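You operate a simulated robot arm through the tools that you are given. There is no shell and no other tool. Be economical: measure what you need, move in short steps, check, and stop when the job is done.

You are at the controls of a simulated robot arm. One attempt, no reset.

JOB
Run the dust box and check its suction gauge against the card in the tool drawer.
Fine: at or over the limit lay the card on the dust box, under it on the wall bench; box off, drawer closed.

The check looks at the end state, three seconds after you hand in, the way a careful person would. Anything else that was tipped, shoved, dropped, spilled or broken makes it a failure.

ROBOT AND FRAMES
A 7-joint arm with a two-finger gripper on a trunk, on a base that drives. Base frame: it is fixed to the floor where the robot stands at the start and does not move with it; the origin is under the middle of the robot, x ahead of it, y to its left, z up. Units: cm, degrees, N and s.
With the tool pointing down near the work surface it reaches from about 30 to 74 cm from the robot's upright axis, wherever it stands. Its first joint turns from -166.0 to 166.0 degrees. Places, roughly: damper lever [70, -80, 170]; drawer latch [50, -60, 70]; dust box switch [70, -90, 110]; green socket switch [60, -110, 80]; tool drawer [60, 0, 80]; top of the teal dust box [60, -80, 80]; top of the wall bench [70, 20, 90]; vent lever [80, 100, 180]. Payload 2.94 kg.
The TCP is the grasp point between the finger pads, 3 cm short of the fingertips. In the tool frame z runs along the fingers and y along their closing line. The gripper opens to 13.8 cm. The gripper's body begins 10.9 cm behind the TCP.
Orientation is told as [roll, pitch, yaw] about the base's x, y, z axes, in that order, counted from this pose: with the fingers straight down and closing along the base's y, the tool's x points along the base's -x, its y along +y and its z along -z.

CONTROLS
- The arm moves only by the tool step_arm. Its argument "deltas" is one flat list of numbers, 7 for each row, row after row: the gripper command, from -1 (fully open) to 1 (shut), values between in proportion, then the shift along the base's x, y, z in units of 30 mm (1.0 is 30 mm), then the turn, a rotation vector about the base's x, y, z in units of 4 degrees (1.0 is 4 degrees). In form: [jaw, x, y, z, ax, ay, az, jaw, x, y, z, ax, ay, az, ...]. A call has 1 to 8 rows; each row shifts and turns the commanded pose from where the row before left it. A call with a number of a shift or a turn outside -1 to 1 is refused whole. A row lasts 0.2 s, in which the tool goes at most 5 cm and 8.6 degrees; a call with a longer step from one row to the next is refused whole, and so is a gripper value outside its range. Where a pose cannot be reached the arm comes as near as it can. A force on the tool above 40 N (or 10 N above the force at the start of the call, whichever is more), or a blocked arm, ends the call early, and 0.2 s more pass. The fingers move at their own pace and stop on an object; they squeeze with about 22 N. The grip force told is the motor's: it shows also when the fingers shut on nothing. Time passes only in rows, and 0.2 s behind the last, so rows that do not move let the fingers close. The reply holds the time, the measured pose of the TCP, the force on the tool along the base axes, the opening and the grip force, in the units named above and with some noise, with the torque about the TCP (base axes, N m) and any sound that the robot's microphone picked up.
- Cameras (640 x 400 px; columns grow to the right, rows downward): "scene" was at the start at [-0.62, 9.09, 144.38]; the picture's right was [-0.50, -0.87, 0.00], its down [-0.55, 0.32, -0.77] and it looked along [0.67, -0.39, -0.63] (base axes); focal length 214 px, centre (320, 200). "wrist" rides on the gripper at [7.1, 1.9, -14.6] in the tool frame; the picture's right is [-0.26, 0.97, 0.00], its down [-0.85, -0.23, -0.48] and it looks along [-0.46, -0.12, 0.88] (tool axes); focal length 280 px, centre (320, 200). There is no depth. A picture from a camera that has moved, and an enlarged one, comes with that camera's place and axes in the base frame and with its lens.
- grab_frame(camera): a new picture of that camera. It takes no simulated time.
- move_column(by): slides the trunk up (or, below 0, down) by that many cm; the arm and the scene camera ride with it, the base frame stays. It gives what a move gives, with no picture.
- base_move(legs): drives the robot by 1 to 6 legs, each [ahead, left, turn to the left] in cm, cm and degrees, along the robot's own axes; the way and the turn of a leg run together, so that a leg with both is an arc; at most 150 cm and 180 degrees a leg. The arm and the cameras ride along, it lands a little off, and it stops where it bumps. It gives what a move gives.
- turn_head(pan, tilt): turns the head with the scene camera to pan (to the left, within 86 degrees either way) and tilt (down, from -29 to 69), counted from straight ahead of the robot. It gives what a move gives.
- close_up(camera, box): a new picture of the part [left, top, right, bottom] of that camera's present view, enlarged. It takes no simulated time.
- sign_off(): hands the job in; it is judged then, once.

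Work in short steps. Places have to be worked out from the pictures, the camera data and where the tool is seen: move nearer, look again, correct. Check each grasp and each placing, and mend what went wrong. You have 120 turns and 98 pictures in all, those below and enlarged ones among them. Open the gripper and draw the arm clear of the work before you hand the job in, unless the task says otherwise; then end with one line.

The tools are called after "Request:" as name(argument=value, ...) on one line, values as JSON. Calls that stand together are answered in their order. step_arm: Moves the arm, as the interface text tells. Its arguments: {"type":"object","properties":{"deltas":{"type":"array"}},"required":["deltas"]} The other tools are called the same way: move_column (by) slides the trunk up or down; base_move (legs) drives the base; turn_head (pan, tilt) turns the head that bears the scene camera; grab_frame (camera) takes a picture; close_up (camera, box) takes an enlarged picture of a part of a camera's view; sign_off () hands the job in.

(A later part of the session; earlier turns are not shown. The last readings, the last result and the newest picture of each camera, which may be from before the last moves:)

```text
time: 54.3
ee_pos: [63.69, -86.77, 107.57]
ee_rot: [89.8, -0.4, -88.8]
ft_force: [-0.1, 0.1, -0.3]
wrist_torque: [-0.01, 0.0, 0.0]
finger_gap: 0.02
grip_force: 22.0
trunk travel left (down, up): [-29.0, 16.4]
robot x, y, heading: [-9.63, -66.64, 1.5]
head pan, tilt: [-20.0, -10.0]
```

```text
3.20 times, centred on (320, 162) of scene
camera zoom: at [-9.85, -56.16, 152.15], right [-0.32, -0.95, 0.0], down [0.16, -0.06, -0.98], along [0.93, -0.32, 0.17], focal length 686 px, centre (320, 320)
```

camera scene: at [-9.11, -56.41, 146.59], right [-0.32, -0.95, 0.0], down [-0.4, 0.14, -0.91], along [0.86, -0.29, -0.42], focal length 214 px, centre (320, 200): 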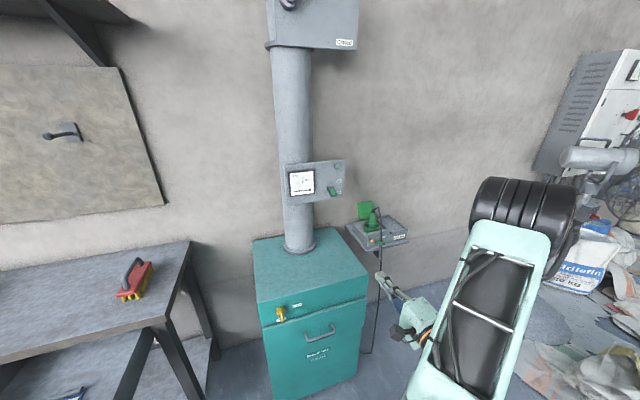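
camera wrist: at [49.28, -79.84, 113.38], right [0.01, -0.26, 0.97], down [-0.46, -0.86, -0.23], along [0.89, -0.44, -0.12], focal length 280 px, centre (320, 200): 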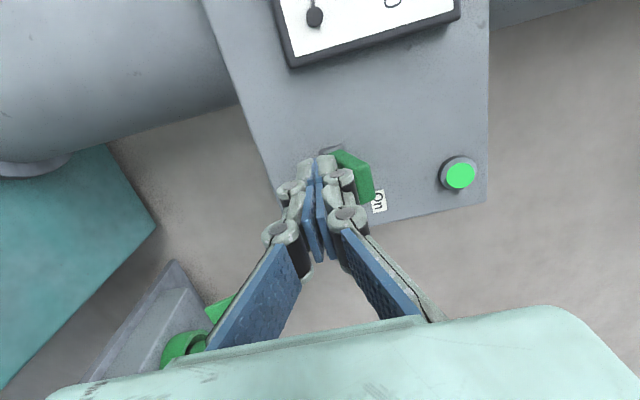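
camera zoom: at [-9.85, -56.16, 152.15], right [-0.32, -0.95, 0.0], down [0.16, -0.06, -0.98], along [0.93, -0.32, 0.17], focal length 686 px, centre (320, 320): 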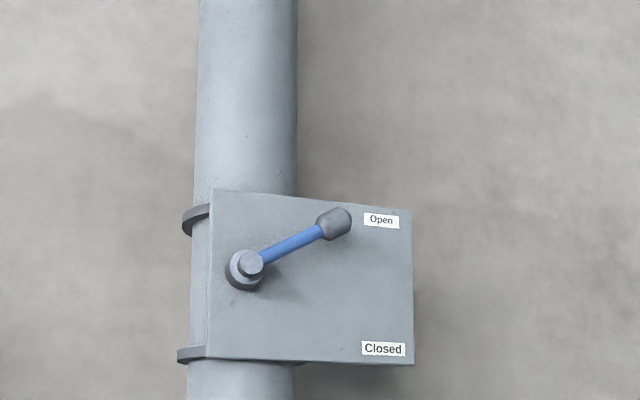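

Damper Open, latch Tight: the reading of 6 kPa stands, so the card goes on the dust box. Now I switch off: back, up, forward above the lever, then push down.

Request:
step_arm(deltas=[1, -0.9, 0, 0, 0, 0, 0, 1, -0.9, 0, 0, 0, 0, 0, 1, -0.4, 0, 0, 0, 0, 0, 1, 0, 0, 0.95, 0, 0, 0, 1, 0, 0, 0.95, 0, 0, 0, 1, 0, 0, 0.95, 0, 0, 0, 1, 0, 0, 0.95, 0, 0, 0])

Request:
turn_head(pan=-20, tilt=25)

Request:
grab_frame(camera="wrist")

Request:
close_up(camera="scene", box=[260, 130, 420, 230])

```text
time: 55.9
ee_pos: [57.13, -86.93, 119.33]
ee_rot: [89.8, -0.3, -89.0]
ft_force: [0.6, 1.4, -0.1]
wrist_torque: [-0.03, -0.01, -0.02]
finger_gap: 0.01
grip_force: 21.8
trunk travel left (down, up): [-29.0, 16.4]
robot x, y, heading: [-9.33, -67.09, 1.0]
head pan, tilt: [-20.0, -10.0]
```

```text
time: 56.9
ee_pos: [57.19, -86.91, 119.28]
ee_rot: [89.8, -0.4, -88.9]
ft_force: [-0.1, 0.4, 0.3]
wrist_torque: [-0.01, -0.01, 0.03]
finger_gap: 0.0
grip_force: 22.0
trunk travel left (down, up): [-29.0, 16.4]
robot x, y, heading: [-9.62, -66.74, 1.3]
head pan, tilt: [-20.0, 25.0]
```

```text
60 pictures are left
camera wrist: at [42.37, -79.97, 121.14], right [0.01, -0.26, 0.97], down [-0.46, -0.86, -0.22], along [0.89, -0.44, -0.13], focal length 280 px, centre (320, 200)
```

wrist: 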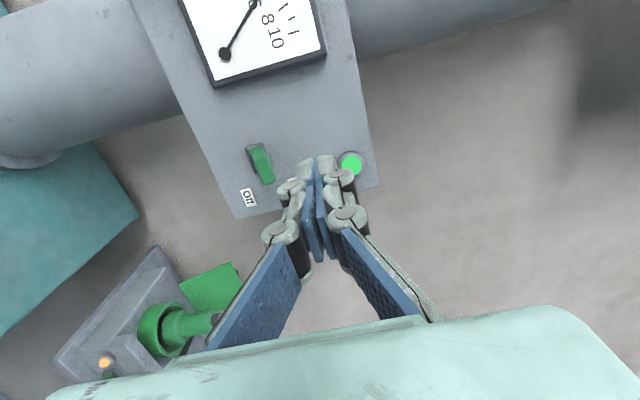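

```text
4.00 times, centred on (340, 180) of scene
camera zoom: at [-9.11, -56.41, 146.6], right [-0.32, -0.95, 0.0], down [-0.4, 0.14, -0.91], along [0.86, -0.29, -0.42], focal length 858 px, centre (240, 280)
```

zoom: 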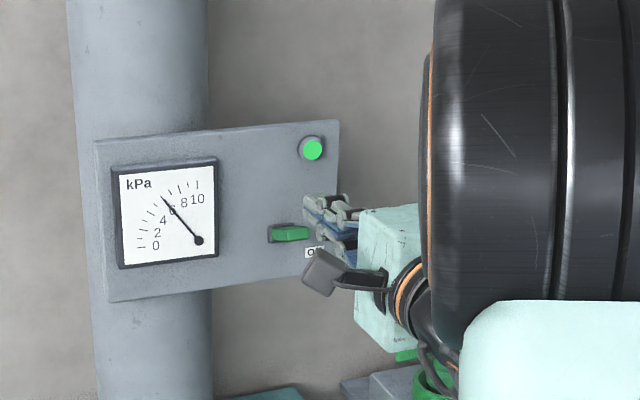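

The tool is above lever height. I advance 6.3 cm, then push down.

Request:
step_arm(deltas=[1, 0.7, 0.1, -0.2, 0, 0, 0, 1, 0.7, 0.1, 0, 0, 0, 0, 1, 0.7, 0, 0, 0, 0, 0, 1, 0, 0, -0.7, 0, 0, 0, 1, 0, 0, -0.6, 0, 0, 0, 1, 0, 0, -0.6, 0, 0, 0, 1, 0, 0, -0.6, 0, 0, 0, 1, 0, 0, -0.6, 0, 0, 0])

Request:
close_up(camera="scene", box=[260, 130, 420, 230])

Request:
grab_frame(camera="wrist")

```text
time: 58.6
ee_pos: [63.32, -86.59, 112.71]
ee_rot: [92.5, -0.7, -89.0]
ft_force: [-11.1, 2.3, 11.4]
wrist_torque: [0.02, -0.19, 0.01]
finger_gap: 0.03
grip_force: 22.2
trunk travel left (down, up): [-29.0, 16.4]
robot x, y, heading: [-9.73, -66.46, 1.2]
head pan, tilt: [-20.0, 25.0]
stopped in row 8: the force on the tool passed its limit at 47 N (the readings are from after the stop); the commanded pose is now the measured one
```

```text
4.00 times, centred on (340, 180) of scene
camera zoom: at [-9.48, -56.32, 146.58], right [-0.32, -0.95, 0.0], down [-0.4, 0.13, -0.91], along [0.86, -0.29, -0.42], focal length 858 px, centre (240, 280)
```

zoom: 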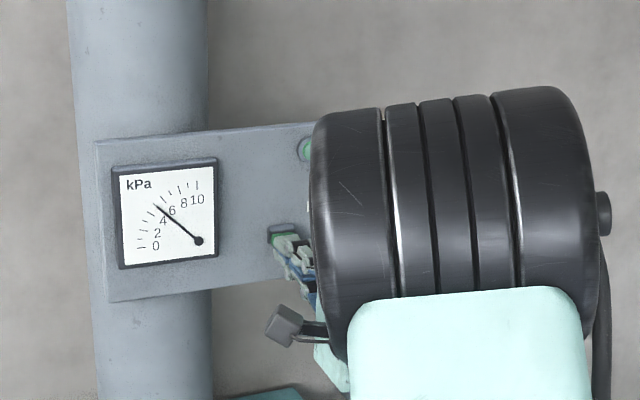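

```text
57 pictures are left
camera wrist: at [48.58, -79.62, 113.84], right [-0.04, -0.25, 0.97], down [-0.45, -0.86, -0.24], along [0.89, -0.44, -0.08], focal length 280 px, centre (320, 200)
```

wrist: 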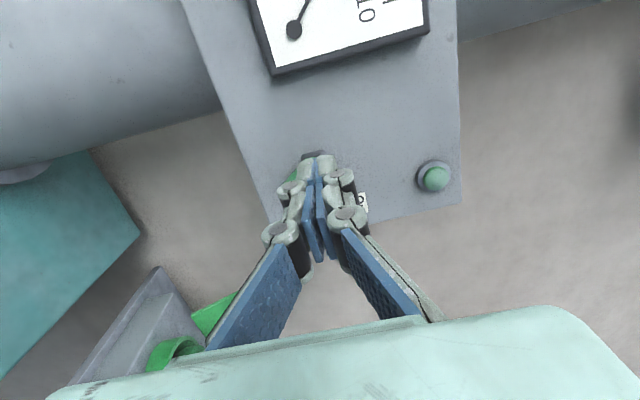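

The lamp is off and the gauge is falling: the box is off. I withdraw, drive back to the drawer, and turn the tool to point down.

Request:
step_arm(deltas=[1, 0, 0, 0.2, 0, 0, 0, 1, -0.7, 0, 0.1, -0.3, 0, 0, 1, -1, 0, 0, -0.3, 0, 0, 1, -1, 0, 0, 0, 0, 0, 1, -1, 0, 0, 0, 0, 0, 1, -1, 0, 0, 0, 0, 0, 1, -1, 0, 0, 0, 0, 0, 1, -1, 0, 0, 0, 0, 0])

Request:
close_up(camera="scene", box=[260, 130, 420, 230])

Request:
base_move(legs=[[-12, 0, -1.3], [0, 86, 0]])

```text
time: 60.5
ee_pos: [43.6, -86.57, 113.36]
ee_rot: [92.0, -3.0, -88.9]
ft_force: [1.2, 0.1, -0.5]
wrist_torque: [0.0, -0.02, -0.01]
finger_gap: 0.02
grip_force: 21.6
trunk travel left (down, up): [-29.0, 16.4]
robot x, y, heading: [-9.37, -66.77, 1.3]
head pan, tilt: [-20.0, 25.0]
```

```text
4.00 times, centred on (340, 180) of scene
camera zoom: at [-9.12, -56.42, 146.59], right [-0.32, -0.95, 0.0], down [-0.4, 0.14, -0.91], along [0.86, -0.29, -0.42], focal length 858 px, centre (240, 280)
```

zoom: 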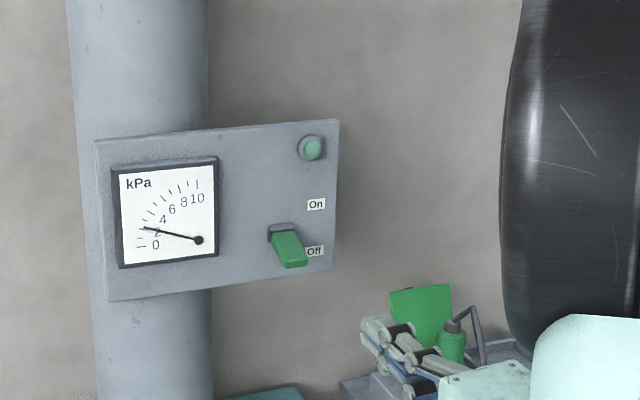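

```text
time: 69.3
ee_pos: [31.17, -1.26, 113.22]
ee_rot: [91.8, -3.0, -90.5]
ft_force: [-0.5, -0.5, 0.5]
wrist_torque: [0.01, 0.05, 0.02]
finger_gap: 0.01
grip_force: 21.1
trunk travel left (down, up): [-29.0, 16.4]
robot x, y, heading: [-21.13, 20.36, -0.4]
head pan, tilt: [-20.0, 25.0]
```

I restore the 3° roll error and turn the tool down (about +y by 92°).

Request:
step_arm(deltas=[0, 0, 0, 0, 0.375, 1, 0, 0, 0, 0, 0, 0.375, 1, 0, 0, 0, 0, 0, 0, 1, 0, 0, 0, 0, 0, 0, 1, 0, 0, 0, 0, 0, 0, 1, 0, 0, 0, 0, 0, 0, 1, 0, 0, 0, 0, 0, 0, 1, 0, 0, 0, 0, 0, 0, 1, 0])

Request:
step_arm(deltas=[0, 0, 0, 0, 0, 1, 0, 0, 0, 0, 0, 0, 1, 0, 0, 0, 0, 0, 0, 1, 0, 0, 0, 0, 0, 0, 1, 0, 0, 0, 0, 0, 0, 1, 0, 0, 0, 0, 0, 0, 1, 0, 0, 0, 0, 0, 0, 1, 0, 0, 0, 0, 0, 0, 1, 0])

Request:
step_arm(deltas=[0, 0.4, 0, 0, 0, 1, 0, 0, 0.4, 0, 0, 0, 1, 0, 0, 0.4, 0, 0, 0, 1, 0, 0, 0.4, 0, 0, 0, 1, 0, 0, 0.4, 0, 0, 0, 1, 0, 0, 0.4, 0, 0, 0, 1, 0, 0, 0, 0, 0, 0, 1, 0])

Request:
turn_head(pan=-15, tilt=40)

Request:
grab_frame(camera="scene")

Request:
grab_frame(camera="wrist")

```text
time: 71.1
ee_pos: [31.0, -1.28, 113.22]
ee_rot: [59.7, -0.3, -90.4]
ft_force: [1.2, 0.5, 0.5]
wrist_torque: [0.02, -0.01, 0.0]
finger_gap: 6.9
grip_force: 0.1
trunk travel left (down, up): [-29.0, 16.4]
robot x, y, heading: [-21.3, 19.9, -0.6]
head pan, tilt: [-20.0, 25.0]
```

```text
time: 72.9
ee_pos: [31.05, -1.41, 113.14]
ee_rot: [27.7, -0.3, -90.1]
ft_force: [0.6, 0.4, 0.0]
wrist_torque: [0.01, 0.04, 0.0]
finger_gap: 6.9
grip_force: 0.0
trunk travel left (down, up): [-29.0, 16.4]
robot x, y, heading: [-21.44, 20.3, -0.4]
head pan, tilt: [-20.0, 25.0]
```

```text
time: 74.5
ee_pos: [38.37, -1.15, 113.27]
ee_rot: [-0.3, -0.2, -89.9]
ft_force: [0.3, 0.3, 0.0]
wrist_torque: [-0.01, 0.01, 0.0]
finger_gap: 6.9
grip_force: 0.1
trunk travel left (down, up): [-29.0, 16.4]
robot x, y, heading: [-21.45, 19.57, -0.6]
head pan, tilt: [-20.0, 25.0]
```

```text
time: 75.3
ee_pos: [38.17, -1.2, 113.25]
ee_rot: [-0.2, -0.3, -90.0]
ft_force: [0.2, -0.1, 0.1]
wrist_torque: [0.0, 0.04, -0.01]
finger_gap: 6.92
grip_force: 0.0
trunk travel left (down, up): [-29.0, 16.4]
robot x, y, heading: [-21.47, 20.32, -0.4]
head pan, tilt: [-15.0, 40.0]
```

```text
55 pictures are left
camera scene: at [-21.17, 31.27, 144.27], right [-0.26, -0.96, 0.0], down [-0.62, 0.17, -0.77], along [0.74, -0.2, -0.64], focal length 214 px, centre (320, 200)
```

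scene: 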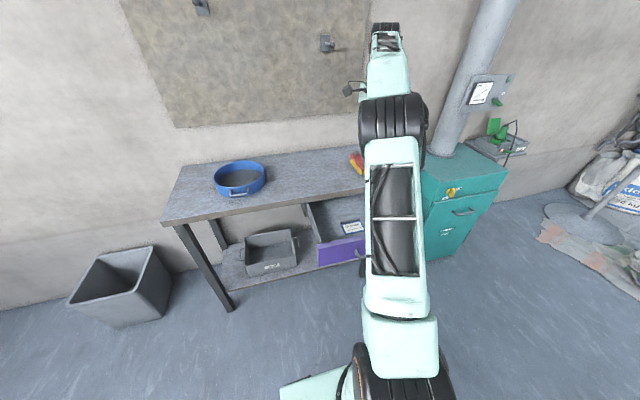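

```text
54 pictures are left
camera wrist: at [40.2, 6.03, 127.72], right [0.96, -0.26, 0.0], down [-0.23, -0.85, 0.48], along [-0.13, -0.46, -0.88], focal length 280 px, centre (320, 200)
```

wrist: 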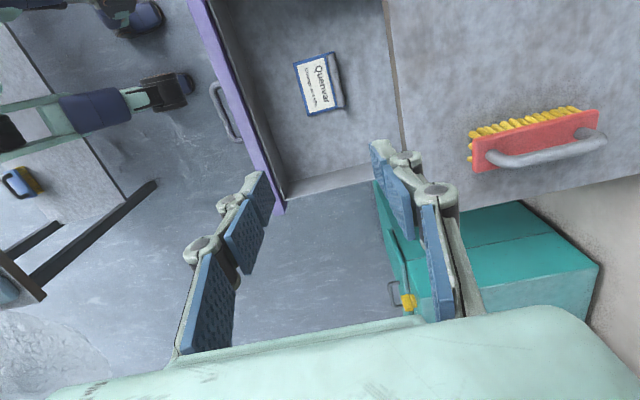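

The drawer holds only this card; its grip ridge is at about [41, 0.5, 73], with the bench edge at x≈49. I tilt the tool 20° to keep the hand clear of the bench edge and descend partway.

Request:
step_arm(deltas=[0.3, 0.2, 0.2, -1, 0, -1, 0, 0.3, 0.2, 0.2, -1, 0, -1, 0, 0.3, 0, 0.1, -1, 0, -1, 0, 0.3, 0, 0, -1, 0, -1, 0, 0.3, 0, 0, -1, 0, -1, 0, 0.3, 0, 0, -1, 0, 0, 0, 0.3, 0, 0, -1, 0, 0, 0])

Request:
grab_frame(camera="wrist")

Request:
grab_frame(camera="scene")

```text
time: 76.9
ee_pos: [39.93, 0.14, 92.05]
ee_rot: [19.8, -0.4, -90.1]
ft_force: [0.5, 0.0, 0.1]
wrist_torque: [0.02, 0.01, 0.06]
finger_gap: 4.84
grip_force: 0.0
trunk travel left (down, up): [-29.0, 16.4]
robot x, y, heading: [-21.29, 19.86, -0.3]
head pan, tilt: [-15.0, 40.0]
```

```text
53 pictures are left
camera wrist: at [36.74, 7.44, 106.36], right [0.91, -0.26, 0.33], down [-0.38, -0.85, 0.37], along [0.18, -0.46, -0.87], focal length 280 px, centre (320, 200)
```

wrist: 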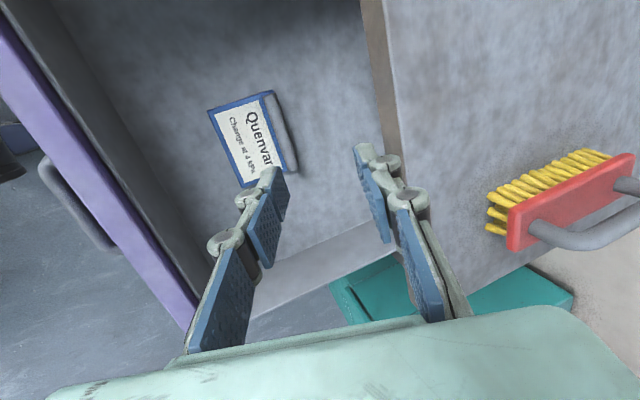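

```text
52 pictures are left
camera scene: at [-21.16, 31.27, 144.26], right [-0.26, -0.96, 0.0], down [-0.62, 0.17, -0.77], along [0.74, -0.2, -0.64], focal length 214 px, centre (320, 200)
```

scene: 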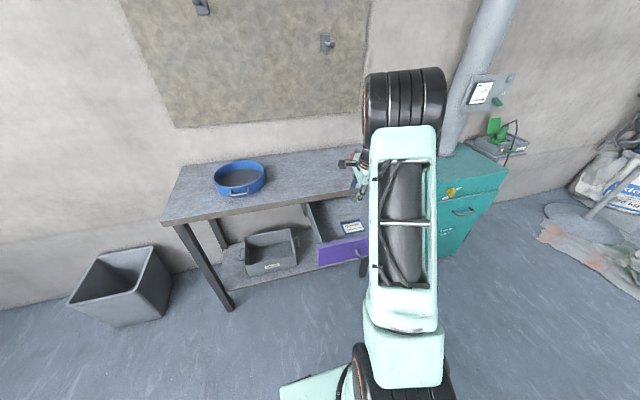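

The ridge centre is at about [41.3, 0.5, 74]. I reduce the tilt to 10° and descend to just above it.

Request:
step_arm(deltas=[0.4, 0.15, 0.1, -1, 0, 1, 0, 0.4, 0.15, 0, -1, 0, 1, 0, 0.4, 0, 0, -1, 0, 0.5, 0, 0.4, 0, 0, -1, 0, 0, 0, 0.4, 0, 0, -0.5, 0, 0, 0])

Request:
grab_frame(camera="wrist")

```text
time: 78.1
ee_pos: [40.78, 0.46, 78.62]
ee_rot: [9.8, -0.3, -90.1]
ft_force: [-0.4, 0.8, -0.4]
wrist_torque: [0.0, 0.0, -0.01]
finger_gap: 4.15
grip_force: 0.0
trunk travel left (down, up): [-29.0, 16.4]
robot x, y, heading: [-21.21, 20.34, -0.1]
head pan, tilt: [-15.0, 40.0]
```

```text
51 pictures are left
camera wrist: at [40.12, 7.7, 93.22], right [0.95, -0.26, 0.17], down [-0.31, -0.85, 0.43], along [0.03, -0.46, -0.89], focal length 280 px, centre (320, 200)
```

wrist: 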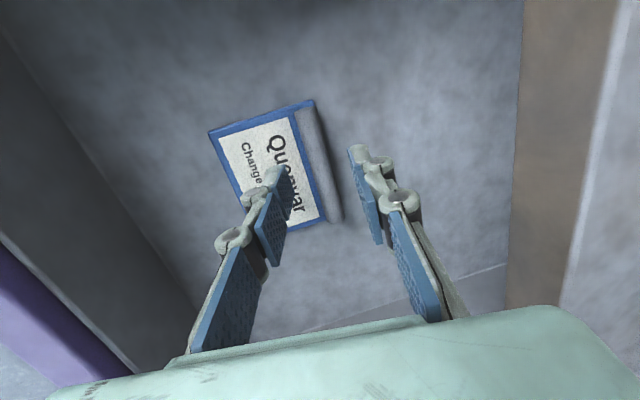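

The ridge lies between the fingertips. I descend 2.2 cm, and then close.

Request:
step_arm(deltas=[0.4, 0.15, 0.05, -0.3, 0, 0, 0, 0.4, 0, 0, -0.25, 0, 0, 0, 0.4, 0, 0, -0.15, 0, 0, 0, 0.4, 0, 0, 0, 0, 0, 0])

Request:
grab_frame(camera="wrist")

```text
time: 79.1
ee_pos: [40.96, 0.76, 76.71]
ee_rot: [9.8, -0.3, -90.0]
ft_force: [-0.5, -0.5, 6.0]
wrist_torque: [-0.01, 0.12, 0.05]
finger_gap: 4.33
grip_force: 0.0
trunk travel left (down, up): [-29.0, 16.4]
robot x, y, heading: [-21.22, 20.07, -0.3]
head pan, tilt: [-15.0, 40.0]
```

```text
50 pictures are left
camera wrist: at [40.37, 7.91, 91.25], right [0.95, -0.26, 0.17], down [-0.31, -0.85, 0.43], along [0.03, -0.46, -0.89], focal length 280 px, centre (320, 200)
```

wrist: 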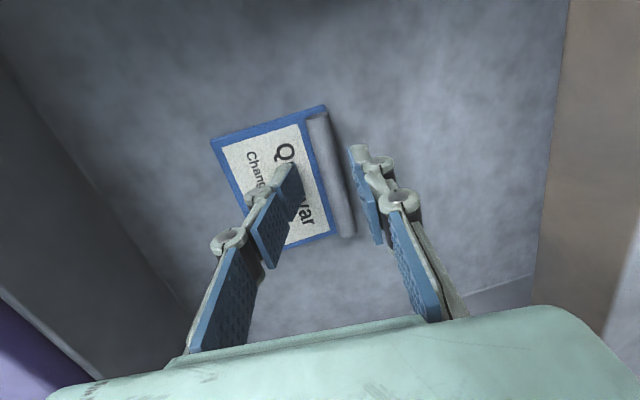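

Light contact (6 N) of the front finger on the plate. I lift 2 mm and close.

Request:
step_arm(deltas=[0.4, 0.1, 0, 0.08, 0, 0, 0, 0.65, 0, 0, 0, 0, 0, 0, 1, 0, 0, 0, 0, 0, 0, 1, 0, 0, 0, 0, 0, 0, 1, 0, 0, 0, 0, 0, 0])

Request:
grab_frame(camera="wrist")

```text
time: 80.3
ee_pos: [41.27, 0.72, 76.95]
ee_rot: [9.7, -0.3, -90.2]
ft_force: [0.5, -0.3, 0.5]
wrist_torque: [-0.01, -0.01, 0.0]
finger_gap: 1.38
grip_force: 21.8
trunk travel left (down, up): [-29.0, 16.4]
robot x, y, heading: [-21.52, 20.06, -0.3]
head pan, tilt: [-15.0, 40.0]
```

```text
49 pictures are left
camera wrist: at [40.68, 7.96, 91.47], right [0.95, -0.26, 0.17], down [-0.31, -0.85, 0.43], along [0.03, -0.46, -0.89], focal length 280 px, centre (320, 200)
```

wrist: 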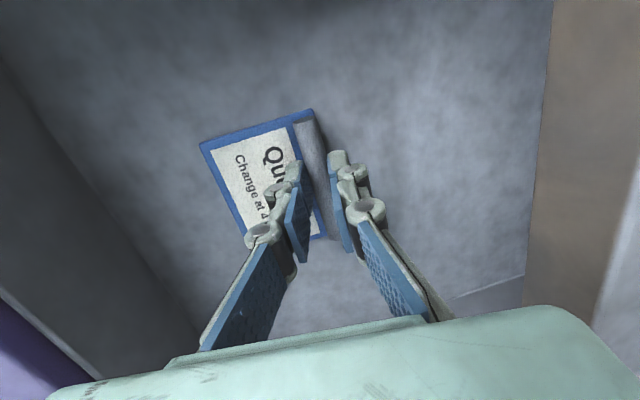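

The ridge is gripped (1.38 cm). I lift slowly and check.

Request:
step_arm(deltas=[1, 0, 0, 0.3, 0, 0, 0, 1, -0.1, 0, 0.5, 0, 0, 0, 1, -0.1, 0, 0.7, 0, 0, 0, 1, -0.1, 0, 0.9, 0, 0, 0, 1, -0.1, 0, 0.9, 0, 0, 0, 1, 0, 0, 0.9, 0, 0, 0, 1, 0, 0, 0.9, 0, 0, 0, 1, 0, 0, 0.9, 0, 0, 0])

Request:
grab_frame(camera="wrist")

```text
time: 82.1
ee_pos: [40.0, 0.74, 94.94]
ee_rot: [9.8, -0.3, -90.1]
ft_force: [0.3, 0.3, -0.2]
wrist_torque: [-0.01, -0.01, -0.02]
finger_gap: 1.39
grip_force: 22.0
trunk travel left (down, up): [-29.0, 16.4]
robot x, y, heading: [-21.32, 20.04, -0.4]
head pan, tilt: [-15.0, 40.0]
```

```text
48 pictures are left
camera wrist: at [39.33, 8.0, 109.49], right [0.95, -0.26, 0.17], down [-0.31, -0.85, 0.43], along [0.03, -0.46, -0.89], focal length 280 px, centre (320, 200)
```

wrist: 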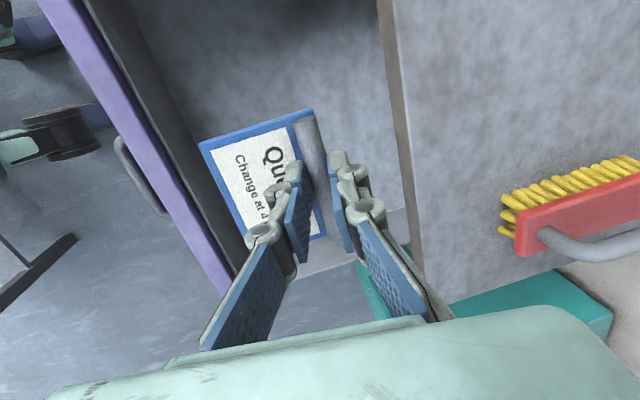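

The card is held. I lift further and retract, then drive back to the dust box.

Request:
step_arm(deltas=[1, -0.8, 0, 0.7, 0, 0, 0, 1, -0.8, 0, 0.7, 0, 0, 0, 1, -0.8, 0, 0.7, 0, 0, 0, 1, -0.8, 0, 0.7, 0, 0, 0, 1, -0.8, 0, 0.5, 0, 0, 0, 1, -0.8, 0, 0.5, 0, 0, 0, 1, -0.8, 0, 0, 0, 0, 0, 1, -0.8, 0, 0, 0, 0, 0])

Request:
base_move(legs=[[0, -81, 0], [15, 0, 0]])

Request:
turn_head(pan=-10, tilt=40)

Request:
grab_frame(camera="scene")

Request:
grab_frame(camera="wrist")

```text
time: 83.9
ee_pos: [20.58, 0.82, 106.4]
ee_rot: [9.7, -0.2, -90.1]
ft_force: [0.3, -0.1, -0.1]
wrist_torque: [0.04, 0.01, -0.01]
finger_gap: 1.39
grip_force: 21.6
trunk travel left (down, up): [-29.0, 16.4]
robot x, y, heading: [-21.26, 20.12, -0.2]
head pan, tilt: [-15.0, 40.0]
```

```text
time: 92.2
ee_pos: [35.04, -79.25, 106.32]
ee_rot: [9.7, -0.2, -90.5]
ft_force: [-0.6, 0.2, 0.4]
wrist_torque: [-0.05, 0.01, 0.0]
finger_gap: 1.38
grip_force: 22.0
trunk travel left (down, up): [-29.0, 16.4]
robot x, y, heading: [-7.03, -60.07, -0.6]
head pan, tilt: [-15.0, 40.0]
```

```text
time: 92.9
ee_pos: [35.05, -79.21, 106.2]
ee_rot: [9.8, -0.3, -90.5]
ft_force: [-1.3, 0.4, 0.0]
wrist_torque: [-0.02, 0.01, -0.01]
finger_gap: 1.38
grip_force: 22.4
trunk travel left (down, up): [-29.0, 16.4]
robot x, y, heading: [-7.23, -59.53, -0.7]
head pan, tilt: [-10.0, 40.0]
```

```text
47 pictures are left
camera scene: at [-6.53, -47.77, 144.26], right [-0.19, -0.98, 0.0], down [-0.63, 0.12, -0.77], along [0.75, -0.14, -0.64], focal length 214 px, centre (320, 200)
```

scene: 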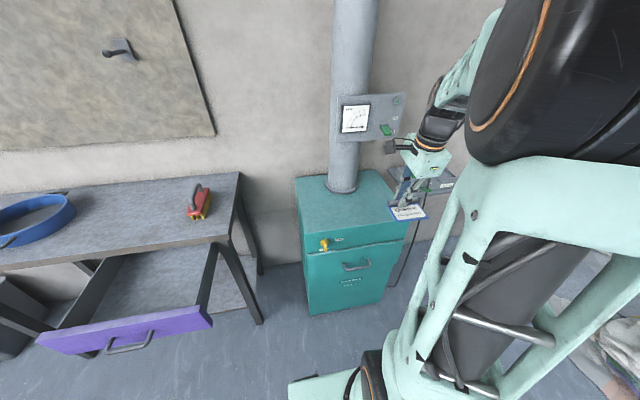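

```text
46 pictures are left
camera wrist: at [34.47, -72.0, 120.92], right [0.95, -0.27, 0.17], down [-0.32, -0.84, 0.43], along [0.02, -0.46, -0.89], focal length 280 px, centre (320, 200)
```

wrist: 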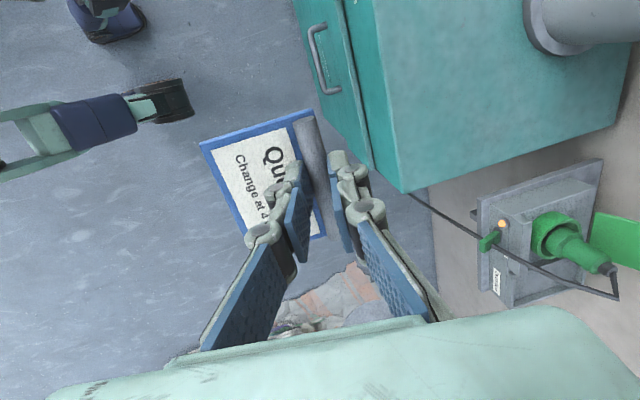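

The card is held flat above the floor in front of the box. The box top runs from about x 49 to the flange at 71, y −52 to −96. I move over to [57, −70].

Request:
step_arm(deltas=[1, 0.9, 0.4, 0, 0, 0, 0, 1, 0.9, 0.4, 0, 0, 0, 0, 1, 0.9, 0.4, 0, 0, 0, 0, 1, 0.9, 0.4, 0, 0, 0, 0, 1, 0.9, 0.4, 0, 0, 0, 0, 1, 0.9, 0.4, -0.4, 0, 0, 0, 1, 0.9, 0.4, -0.8, 0, 0, 0, 1, 0.9, 0.3, -0.9, 0, 0, 0])

Request:
grab_frame(camera="scene")

Request:
grab_frame(camera="wrist")

```text
time: 94.7
ee_pos: [56.53, -69.97, 99.88]
ee_rot: [9.8, -0.2, -90.5]
ft_force: [0.4, 0.6, -0.7]
wrist_torque: [0.01, 0.0, -0.04]
finger_gap: 1.37
grip_force: 22.4
trunk travel left (down, up): [-29.0, 16.4]
robot x, y, heading: [-7.03, -59.62, -0.9]
head pan, tilt: [-10.0, 40.0]
```

```text
45 pictures are left
camera scene: at [-6.48, -47.76, 144.26], right [-0.19, -0.98, 0.0], down [-0.63, 0.12, -0.77], along [0.75, -0.14, -0.64], focal length 214 px, centre (320, 200)
```

scene: 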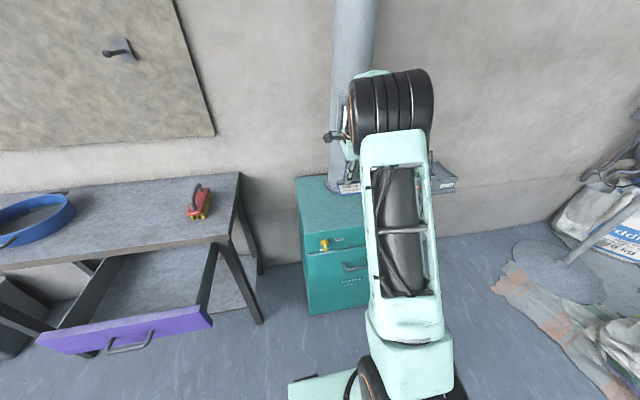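

```text
44 pictures are left
camera wrist: at [55.95, -62.65, 114.51], right [0.95, -0.27, 0.17], down [-0.32, -0.84, 0.43], along [0.02, -0.46, -0.89], focal length 280 px, centre (320, 200)
```

wrist: 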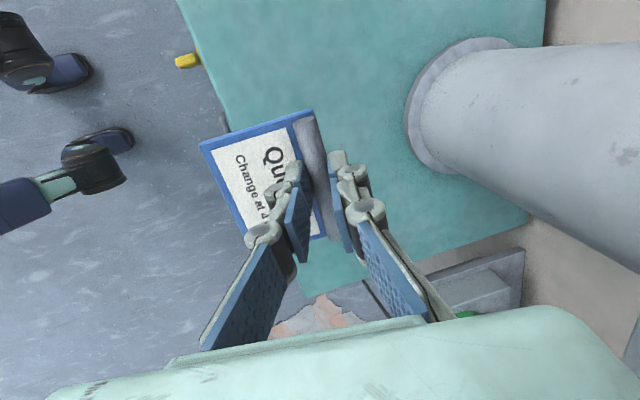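

Box top confirmed under the card. I shift 4.5 cm inward and descend to just above the surface.

Request:
step_arm(deltas=[1, 0.75, 0, -0.4, 0, 0, 0, 1, 0.75, 0, -0.8, 0, 0, 0, 1, 0, 0, -0.9, 0, 0, 0, 1, 0, 0, -0.9, 0, 0, 0, 1, 0, 0, -0.6, 0, 0, 0, 1, 0, 0, -0.4, 0, 0, 0])

Request:
grab_frame(camera="wrist")

```text
time: 96.1
ee_pos: [61.04, -70.03, 87.88]
ee_rot: [9.7, -0.2, -90.4]
ft_force: [-0.1, 0.4, -0.7]
wrist_torque: [-0.01, -0.01, -0.01]
finger_gap: 1.37
grip_force: 22.1
trunk travel left (down, up): [-29.0, 16.4]
robot x, y, heading: [-6.78, -59.67, -0.6]
head pan, tilt: [-10.0, 40.0]
```

```text
43 pictures are left
camera wrist: at [60.52, -62.8, 102.47], right [0.95, -0.27, 0.17], down [-0.32, -0.84, 0.43], along [0.02, -0.46, -0.89], focal length 280 px, centre (320, 200)
```

wrist: 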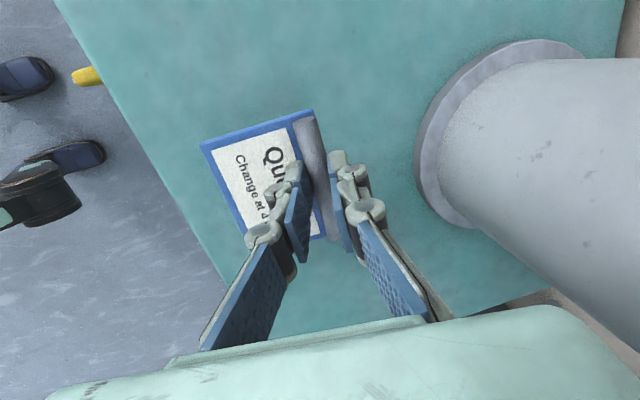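

The card is fully over the box top. I lower in small steps until contact.

Request:
step_arm(deltas=[1, 0, 0, -0.3, 0, 0, 0, 1, 0, 0, -0.3, 0, 0, 0, 1, 0, 0, -0.15, 0, 0, 0, 1, 0, 0, -0.15, 0, 0, 0])

```text
time: 97.1
ee_pos: [61.11, -69.9, 85.36]
ee_rot: [9.8, -0.3, -90.5]
ft_force: [0.3, 0.0, -0.9]
wrist_torque: [0.01, -0.01, 0.0]
finger_gap: 1.38
grip_force: 21.4
trunk travel left (down, up): [-29.0, 16.4]
robot x, y, heading: [-6.95, -59.47, -0.8]
head pan, tilt: [-10.0, 40.0]
```

Request:
step_arm(deltas=[1, 0, 0, -0.1, 0, 0, 0, 1, 0, 0, -0.1, 0, 0, 0, 1, 0, 0, -0.1, 0, 0, 0, 1, 0, 0, -0.1, 0, 0, 0])

Request:
grab_frame(camera="wrist")

```text
time: 98.1
ee_pos: [61.09, -69.96, 84.15]
ee_rot: [9.8, -0.3, -90.6]
ft_force: [1.6, -0.2, -0.8]
wrist_torque: [-0.01, 0.0, 0.01]
finger_gap: 1.39
grip_force: 22.2
trunk travel left (down, up): [-29.0, 16.4]
robot x, y, heading: [-7.31, -59.7, -0.6]
head pan, tilt: [-10.0, 40.0]
```

```text
42 pictures are left
camera wrist: at [60.58, -62.7, 98.74], right [0.95, -0.27, 0.17], down [-0.32, -0.84, 0.43], along [0.02, -0.46, -0.89], focal length 280 px, centre (320, 200)
```

wrist: 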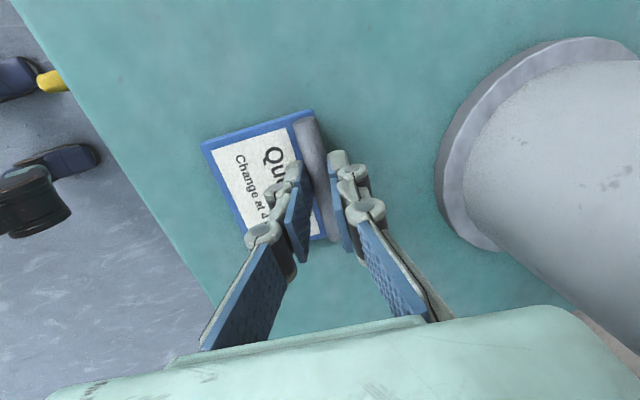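

No contact yet; I continue lowering.

Request:
step_arm(deltas=[1, 0, 0, -0.1, 0, 0, 0, 1, 0, 0, -0.1, 0, 0, 0, 1, 0, 0, -0.1, 0, 0, 0])

Request:
step_arm(deltas=[1, 0, 0, -0.1, 0, 0, 0, 1, 0, 0, -0.1, 0, 0, 0])

```text
time: 98.9
ee_pos: [61.07, -69.86, 83.58]
ee_rot: [10.1, -0.3, -90.5]
ft_force: [-3.7, 1.4, 17.0]
wrist_torque: [0.09, 0.0, 0.02]
finger_gap: 1.39
grip_force: 21.7
trunk travel left (down, up): [-29.0, 16.4]
robot x, y, heading: [-7.18, -59.78, -0.7]
head pan, tilt: [-10.0, 40.0]
```

```text
time: 99.6
ee_pos: [61.5, -70.07, 83.43]
ee_rot: [10.8, -0.4, -90.4]
ft_force: [0.2, 0.0, 14.2]
wrist_torque: [0.07, 0.02, 0.03]
finger_gap: 1.35
grip_force: 21.6
trunk travel left (down, up): [-29.0, 16.4]
robot x, y, heading: [-6.86, -59.56, -1.1]
head pan, tilt: [-10.0, 40.0]
stopped in row 2: the force on the tool passed its limit at 41 N (the readings are from after the stop); the commanded pose is now the measured one
```

Contact. I ease up slightly and open the jaws.

Request:
step_arm(deltas=[1, 0, 0, 0.06, 0, 0, 0, 0.7, 0, 0, 0, 0, 0, 0, 0.5, 0, 0, 0.05, 0, 0, 0, 0.5, 0, 0, 0.05, 0, 0, 0])

Request:
grab_frame(camera="wrist")

```text
time: 100.6
ee_pos: [61.43, -70.19, 83.56]
ee_rot: [10.3, -0.2, -90.5]
ft_force: [1.8, 0.1, 1.8]
wrist_torque: [0.01, 0.0, -0.01]
finger_gap: 3.61
grip_force: 0.0
trunk travel left (down, up): [-29.0, 16.4]
robot x, y, heading: [-6.74, -59.83, -0.8]
head pan, tilt: [-10.0, 40.0]
```

```text
41 pictures are left
camera wrist: at [60.81, -62.81, 98.05], right [0.95, -0.27, 0.17], down [-0.32, -0.84, 0.43], along [0.03, -0.46, -0.89], focal length 280 px, centre (320, 200)
```

wrist: 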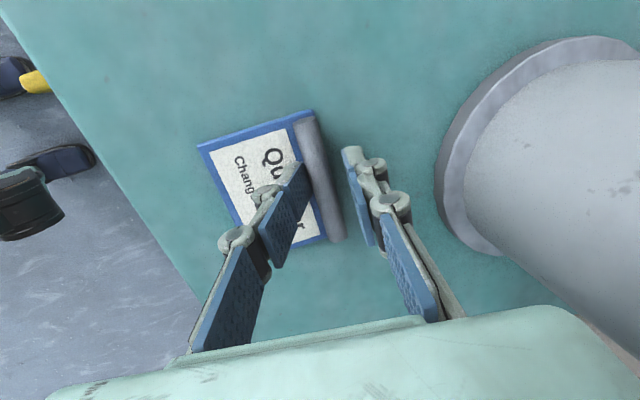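

Released. I rise straight up and retract, then check the card.

Request:
step_arm(deltas=[0.5, 0, 0, 0.4, 0, 0, 0, 0.5, 0, 0, 0.7, 0, 0, 0, 0.5, 0, 0, 1, 0, 0, 0, 0.5, -0.5, 0, 1, 0, 0, 0, 0.5, -0.8, 0, 1, 0, 0, 0, 0.5, -0.9, 0, 1, 0, 0, 0, 0.5, -1, 0, 1, 0, 0, 0, 0.5, -1, 0, 0.5, 0, 0, 0])

Request:
step_arm(deltas=[0.5, -1, 0, 0, 0, 0, 0, 0.5, -1, 0, 0, 0, 0, 0, 0.5, -1, 0, 0, 0, 0, 0, 0.5, -1, 0, 0, 0, 0, 0, 0.5, -1, 0, 0, 0, 0, 0, 0.5, -1, 0, 0, 0, 0, 0])

Request:
grab_frame(camera="wrist")

Request:
grab_frame(camera="scene")

```text
time: 102.4
ee_pos: [48.6, -69.71, 103.12]
ee_rot: [10.2, -0.2, -90.6]
ft_force: [-0.6, -0.5, 0.5]
wrist_torque: [0.02, 0.0, -0.02]
finger_gap: 3.43
grip_force: 0.3
trunk travel left (down, up): [-29.0, 16.4]
robot x, y, heading: [-6.95, -59.27, -0.9]
head pan, tilt: [-10.0, 40.0]
```

```text
time: 103.8
ee_pos: [30.88, -69.78, 103.26]
ee_rot: [10.0, -0.4, -90.5]
ft_force: [0.2, 0.3, 0.2]
wrist_torque: [0.03, 0.03, 0.03]
finger_gap: 3.46
grip_force: 0.0
trunk travel left (down, up): [-29.0, 16.4]
robot x, y, heading: [-7.04, -59.88, -0.8]
head pan, tilt: [-10.0, 40.0]
```

```text
40 pictures are left
camera wrist: at [30.29, -62.53, 117.76], right [0.95, -0.27, 0.17], down [-0.32, -0.84, 0.43], along [0.03, -0.46, -0.89], focal length 280 px, centre (320, 200)
```

wrist: 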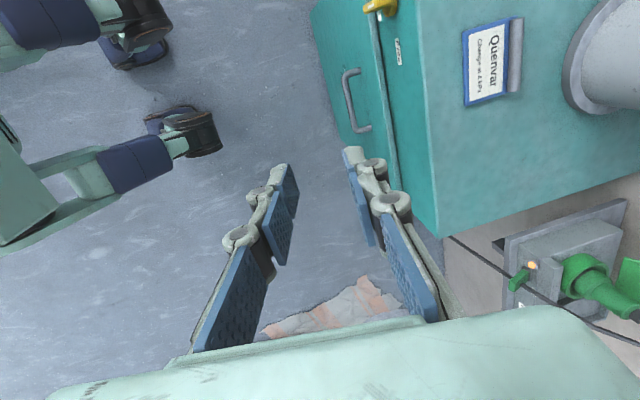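

```text
39 pictures are left
camera scene: at [-6.53, -48.16, 144.45], right [-0.23, -0.97, 0.0], down [-0.61, 0.14, -0.78], along [0.76, -0.18, -0.63], focal length 214 px, centre (320, 200)
```

scene: 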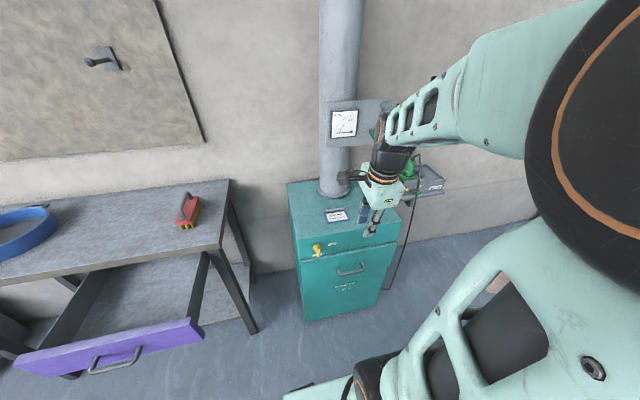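

The card lies flat on the dust box. Now I drive back to the drawer and turn the tool forward to close it.

Request:
base_move(legs=[[-17, 0, 0], [0, 80, 0.8]])

Request:
step_arm(deltas=[0.5, 0, 0, 0, 0, -1, 0, 0.5, 0, 0, 0, 0, -1, 0, 0.5, 0, 0, 0, 0, -1, 0, 0.5, 0, 0, 0, 0, -1, 0, 0.5, 0, 0, 0, 0, -1, 0, 0.5, 0, 0, 0, 0, -1, 0, 0.5, 0, 0, 0, 0, -1, 0, 0.5, 0, 0, 0, 0, -1, 0])

Request:
step_arm(deltas=[0.5, 0, 0, -0.5, 0, -1, 0, 0.5, 0, 0, -0.5, 0, -1, 0, 0.5, 0, 0, -0.5, 0, -1, 0, 0.5, 0, 0, -0.5, 0, -1, 0, 0.5, 0, 0, -0.5, 0, -1, 0, 0.5, 0, 0, -0.5, 0, -1, 0, 0.5, 0, 0, -0.5, 0, -1, 0, 0.5, 0, 0, -0.5, 0, -1, 0])

```text
time: 112.2
ee_pos: [14.27, 11.13, 103.36]
ee_rot: [10.2, -0.4, -89.3]
ft_force: [-0.3, -0.3, 0.3]
wrist_torque: [0.02, 0.0, 0.01]
finger_gap: 3.45
grip_force: 0.1
trunk travel left (down, up): [-29.0, 16.4]
robot x, y, heading: [-23.73, 20.74, 0.3]
head pan, tilt: [-10.0, 40.0]
```

```text
time: 113.4
ee_pos: [13.32, 11.11, 97.86]
ee_rot: [19.5, 0.0, -89.6]
ft_force: [0.0, -0.6, 0.3]
wrist_torque: [-0.02, 0.02, 0.01]
finger_gap: 3.46
grip_force: 0.2
trunk travel left (down, up): [-29.0, 16.4]
robot x, y, heading: [-23.7, 20.25, 0.5]
head pan, tilt: [-10.0, 40.0]
stopped in row 5: the arm was blocked; the commanded pose is now the measured one
```

```text
time: 115.2
ee_pos: [23.26, 6.12, 89.38]
ee_rot: [51.9, -0.3, -89.5]
ft_force: [-0.2, -0.6, 0.0]
wrist_torque: [0.03, 0.05, -0.01]
finger_gap: 3.43
grip_force: 0.1
out of reach, approached as far as the arm can: row 2, 3, 4, 5, 6, 7, 8
trunk travel left (down, up): [-29.0, 16.4]
robot x, y, heading: [-24.05, 20.79, 0.4]
head pan, tilt: [-10.0, 40.0]
```

The arm was too tightly folded and drifted. I look before going on.

Request:
grab_frame(camera="scene")

Request:
grab_frame(camera="wrist")

```text
38 pictures are left
camera scene: at [-23.64, 32.41, 144.26], right [-0.17, -0.99, 0.0], down [-0.63, 0.11, -0.77], along [0.76, -0.13, -0.64], focal length 214 px, centre (320, 200)
```

scene: 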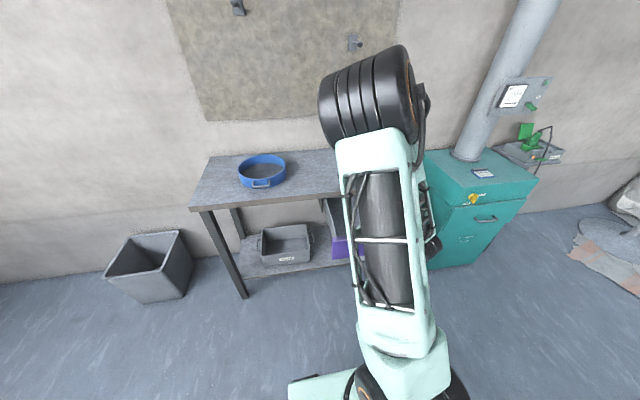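

```text
37 pictures are left
camera wrist: at [12.85, 13.32, 99.76], right [0.6, -0.25, 0.76], down [-0.51, -0.85, 0.12], along [0.62, -0.46, -0.64], focal length 280 px, centre (320, 200)
```

wrist: 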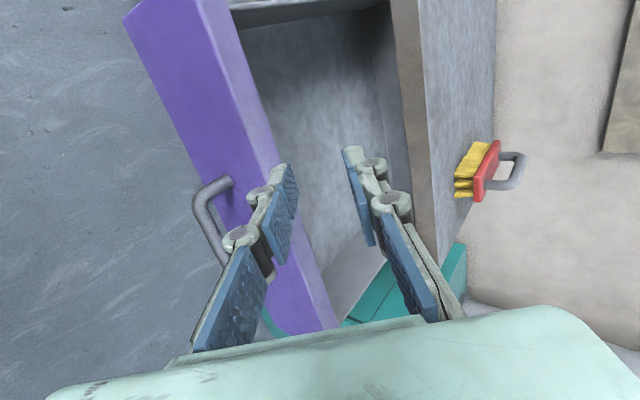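

The fingers are above the drawer front. I first drive back 22 cm to gain room, then stretch the arm and complete the turn.

Request:
base_move(legs=[[-22, 0, 0]])

Request:
step_arm(deltas=[0.5, 0.5, 0, 0, 0, -1, 0, 0.5, 0.5, 0, 0, 0, -1, 0, 0.5, 0.5, 0, 0, 0, -1, 0, 0.5, 0.5, 0, 0, 0, -1, 0, 0.5, 0.5, 0, 0, 0, -1, 0])

```text
time: 116.3
ee_pos: [18.71, 6.09, 89.5]
ee_rot: [51.8, -0.3, -89.5]
ft_force: [0.0, 0.2, 0.3]
wrist_torque: [-0.04, -0.04, 0.0]
finger_gap: 3.43
grip_force: 0.0
trunk travel left (down, up): [-29.0, 16.4]
robot x, y, heading: [-28.03, 20.21, 0.2]
head pan, tilt: [-10.0, 40.0]
stopped in leg 1: the robot was blocked; the commanded pose is now the measured one
```

```text
time: 117.5
ee_pos: [26.25, 6.0, 89.43]
ee_rot: [72.0, -0.4, -89.6]
ft_force: [-0.5, 0.3, 0.6]
wrist_torque: [-0.04, 0.01, 0.01]
finger_gap: 3.49
grip_force: 0.1
trunk travel left (down, up): [-29.0, 16.4]
robot x, y, heading: [-28.55, 20.55, 0.2]
head pan, tilt: [-10.0, 40.0]
```

Something is behind the robot. I look sideways to see what it touched.

Request:
turn_head(pan=86, tilt=45)

Request:
grab_frame(camera="scene")

Request:
turn_head(pan=-86, tilt=45)

Request:
grab_frame(camera="scene")

```text
time: 119.2
ee_pos: [26.27, 5.88, 89.33]
ee_rot: [71.8, -0.4, -89.7]
ft_force: [0.0, 0.1, 0.8]
wrist_torque: [-0.03, -0.02, 0.0]
finger_gap: 3.45
grip_force: 0.0
trunk travel left (down, up): [-29.0, 16.4]
robot x, y, heading: [-28.49, 20.21, 0.3]
head pan, tilt: [85.9, 45.0]
```

```text
36 pictures are left
camera scene: at [-35.9, 41.91, 143.53], right [1.0, -0.06, 0.0], down [-0.05, -0.71, -0.71], along [0.05, 0.71, -0.71], focal length 214 px, centre (320, 200)
```

scene: 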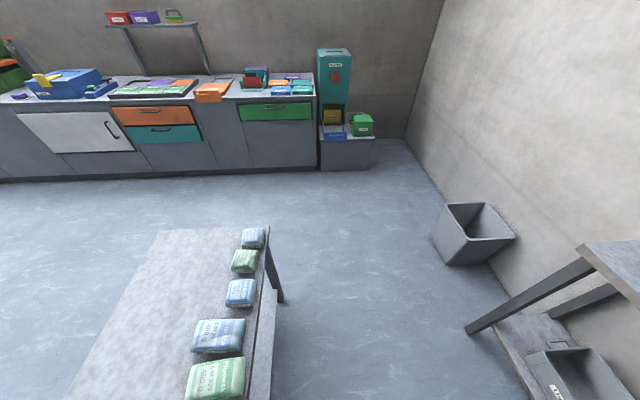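

```text
time: 121.8
ee_pos: [26.26, 5.97, 89.31]
ee_rot: [71.8, -0.5, -89.7]
ft_force: [-0.1, 0.1, -0.3]
wrist_torque: [-0.02, 0.0, 0.02]
finger_gap: 3.47
grip_force: 0.1
trunk travel left (down, up): [-29.0, 16.4]
robot x, y, heading: [-28.03, 20.75, 0.4]
head pan, tilt: [-85.9, 45.0]
```

```text
35 pictures are left
camera scene: at [-35.78, 25.69, 143.53], right [-1.0, -0.08, 0.0], down [-0.06, 0.7, -0.71], along [0.06, -0.7, -0.71], focal length 214 px, centre (320, 200)
```

scene: 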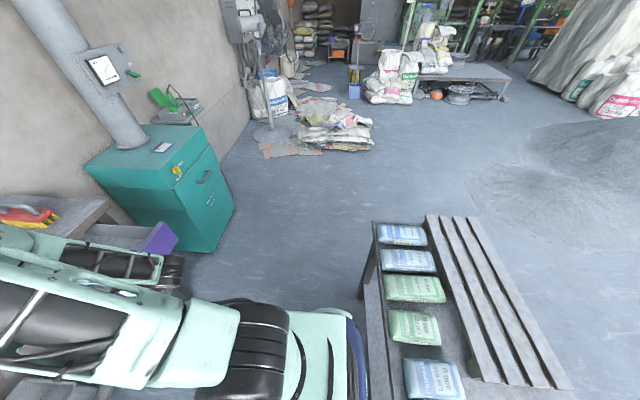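

A table with bags stands behind; nothing looks disturbed. I move the base 3 cm forward off it, then complete the turn while raised, moving to y≈0.

Request:
base_move(legs=[[3, 0, 0]])

Request:
step_arm(deltas=[0.5, 0, -0.4, 0.2, 0, -1, 0, 0.5, 0, -0.4, 0, 0, -1, 0, 0.5, 0, -0.4, 0, 0, -1, 0, 0.5, 0, -0.4, 0, 0, -1, 0, 0.5, 0, -0.3, 0, 0, -0.5, 0])

Request:
step_arm(deltas=[0.5, -0.9, 0, 0, 0, 0, 0, 0.5, -0.9, 0, 0, 0, 0, 0, 0.5, -0.9, 0, 0, 0, 0, 0, 0.5, -0.9, 0, 0, 0, 0, 0, 0.5, -0.9, 0, 0, 0, 0, 0, 0.5, -0.6, 0, 0, 0, 0, 0])

```text
time: 122.7
ee_pos: [29.34, 6.06, 89.32]
ee_rot: [72.0, -0.5, -89.8]
ft_force: [-0.3, -0.5, -0.1]
wrist_torque: [-0.01, -0.02, 0.01]
finger_gap: 3.44
grip_force: 0.1
trunk travel left (down, up): [-29.0, 16.4]
robot x, y, heading: [-25.31, 20.31, 0.4]
head pan, tilt: [-85.9, 45.0]
```

```text
time: 123.9
ee_pos: [29.38, 0.53, 90.02]
ee_rot: [89.9, -0.5, -89.7]
ft_force: [-0.1, 0.1, -0.1]
wrist_torque: [-0.04, -0.03, -0.01]
finger_gap: 3.43
grip_force: 0.0
trunk travel left (down, up): [-29.0, 16.4]
robot x, y, heading: [-25.6, 20.49, 0.4]
head pan, tilt: [-85.9, 45.0]
```

```text
time: 125.3
ee_pos: [14.02, 0.64, 89.94]
ee_rot: [89.9, -0.5, -89.8]
ft_force: [-0.5, 0.5, 0.6]
wrist_torque: [-0.01, -0.01, 0.01]
finger_gap: 3.46
grip_force: 0.1
trunk travel left (down, up): [-29.0, 16.4]
robot x, y, heading: [-25.31, 20.25, 0.5]
head pan, tilt: [-85.9, 45.0]
```

Tool is horizontal in front of the drawer. I lower to handle height and look.

Request:
step_arm(deltas=[0.3, 0, 0, -0.9, 0, 0, 0, 0.3, 0, 0, -0.9, 0, 0, 0, 0.3, 0, 0, -0.9, 0, 0, 0, 0.3, 0, 0, -0.9, 0, 0, 0, 0.3, 0, 0, -0.9, 0, 0, 0])

Request:
turn_head(pan=-15, tilt=45)

Request:
grab_frame(camera="wrist")

Request:
grab_frame(camera="scene")

```text
time: 126.5
ee_pos: [14.31, 0.37, 76.61]
ee_rot: [89.9, -0.6, -89.7]
ft_force: [-0.5, -0.4, 0.0]
wrist_torque: [-0.01, 0.0, -0.02]
finger_gap: 4.83
grip_force: 0.0
trunk travel left (down, up): [-29.0, 16.4]
robot x, y, heading: [-25.29, 20.27, 0.7]
head pan, tilt: [-85.9, 45.0]
```

```text
time: 127.9
ee_pos: [14.32, 0.42, 76.69]
ee_rot: [89.9, -0.5, -89.8]
ft_force: [0.4, 0.1, -0.9]
wrist_torque: [-0.02, 0.03, 0.0]
finger_gap: 4.81
grip_force: 0.1
trunk travel left (down, up): [-29.0, 16.4]
robot x, y, heading: [-25.59, 20.9, 0.5]
head pan, tilt: [-15.0, 45.0]
```

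```text
34 pictures are left
camera wrist: at [-0.33, 7.61, 78.49], right [0.0, -0.25, 0.97], down [-0.47, -0.85, -0.22], along [0.88, -0.46, -0.12], focal length 280 px, centre (320, 200)
```

wrist: 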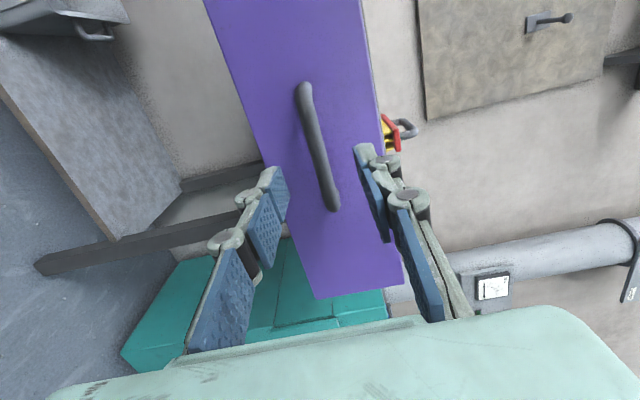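

```text
33 pictures are left
camera scene: at [-25.58, 31.77, 143.53], right [-0.25, -0.97, 0.0], down [-0.68, 0.18, -0.71], along [0.68, -0.18, -0.71], focal length 214 px, centre (320, 200)
```

scene: 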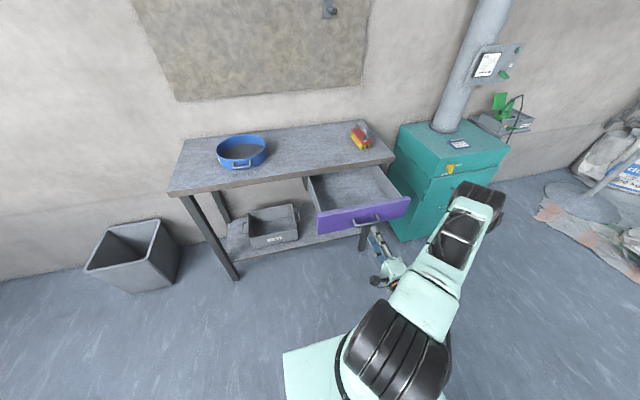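

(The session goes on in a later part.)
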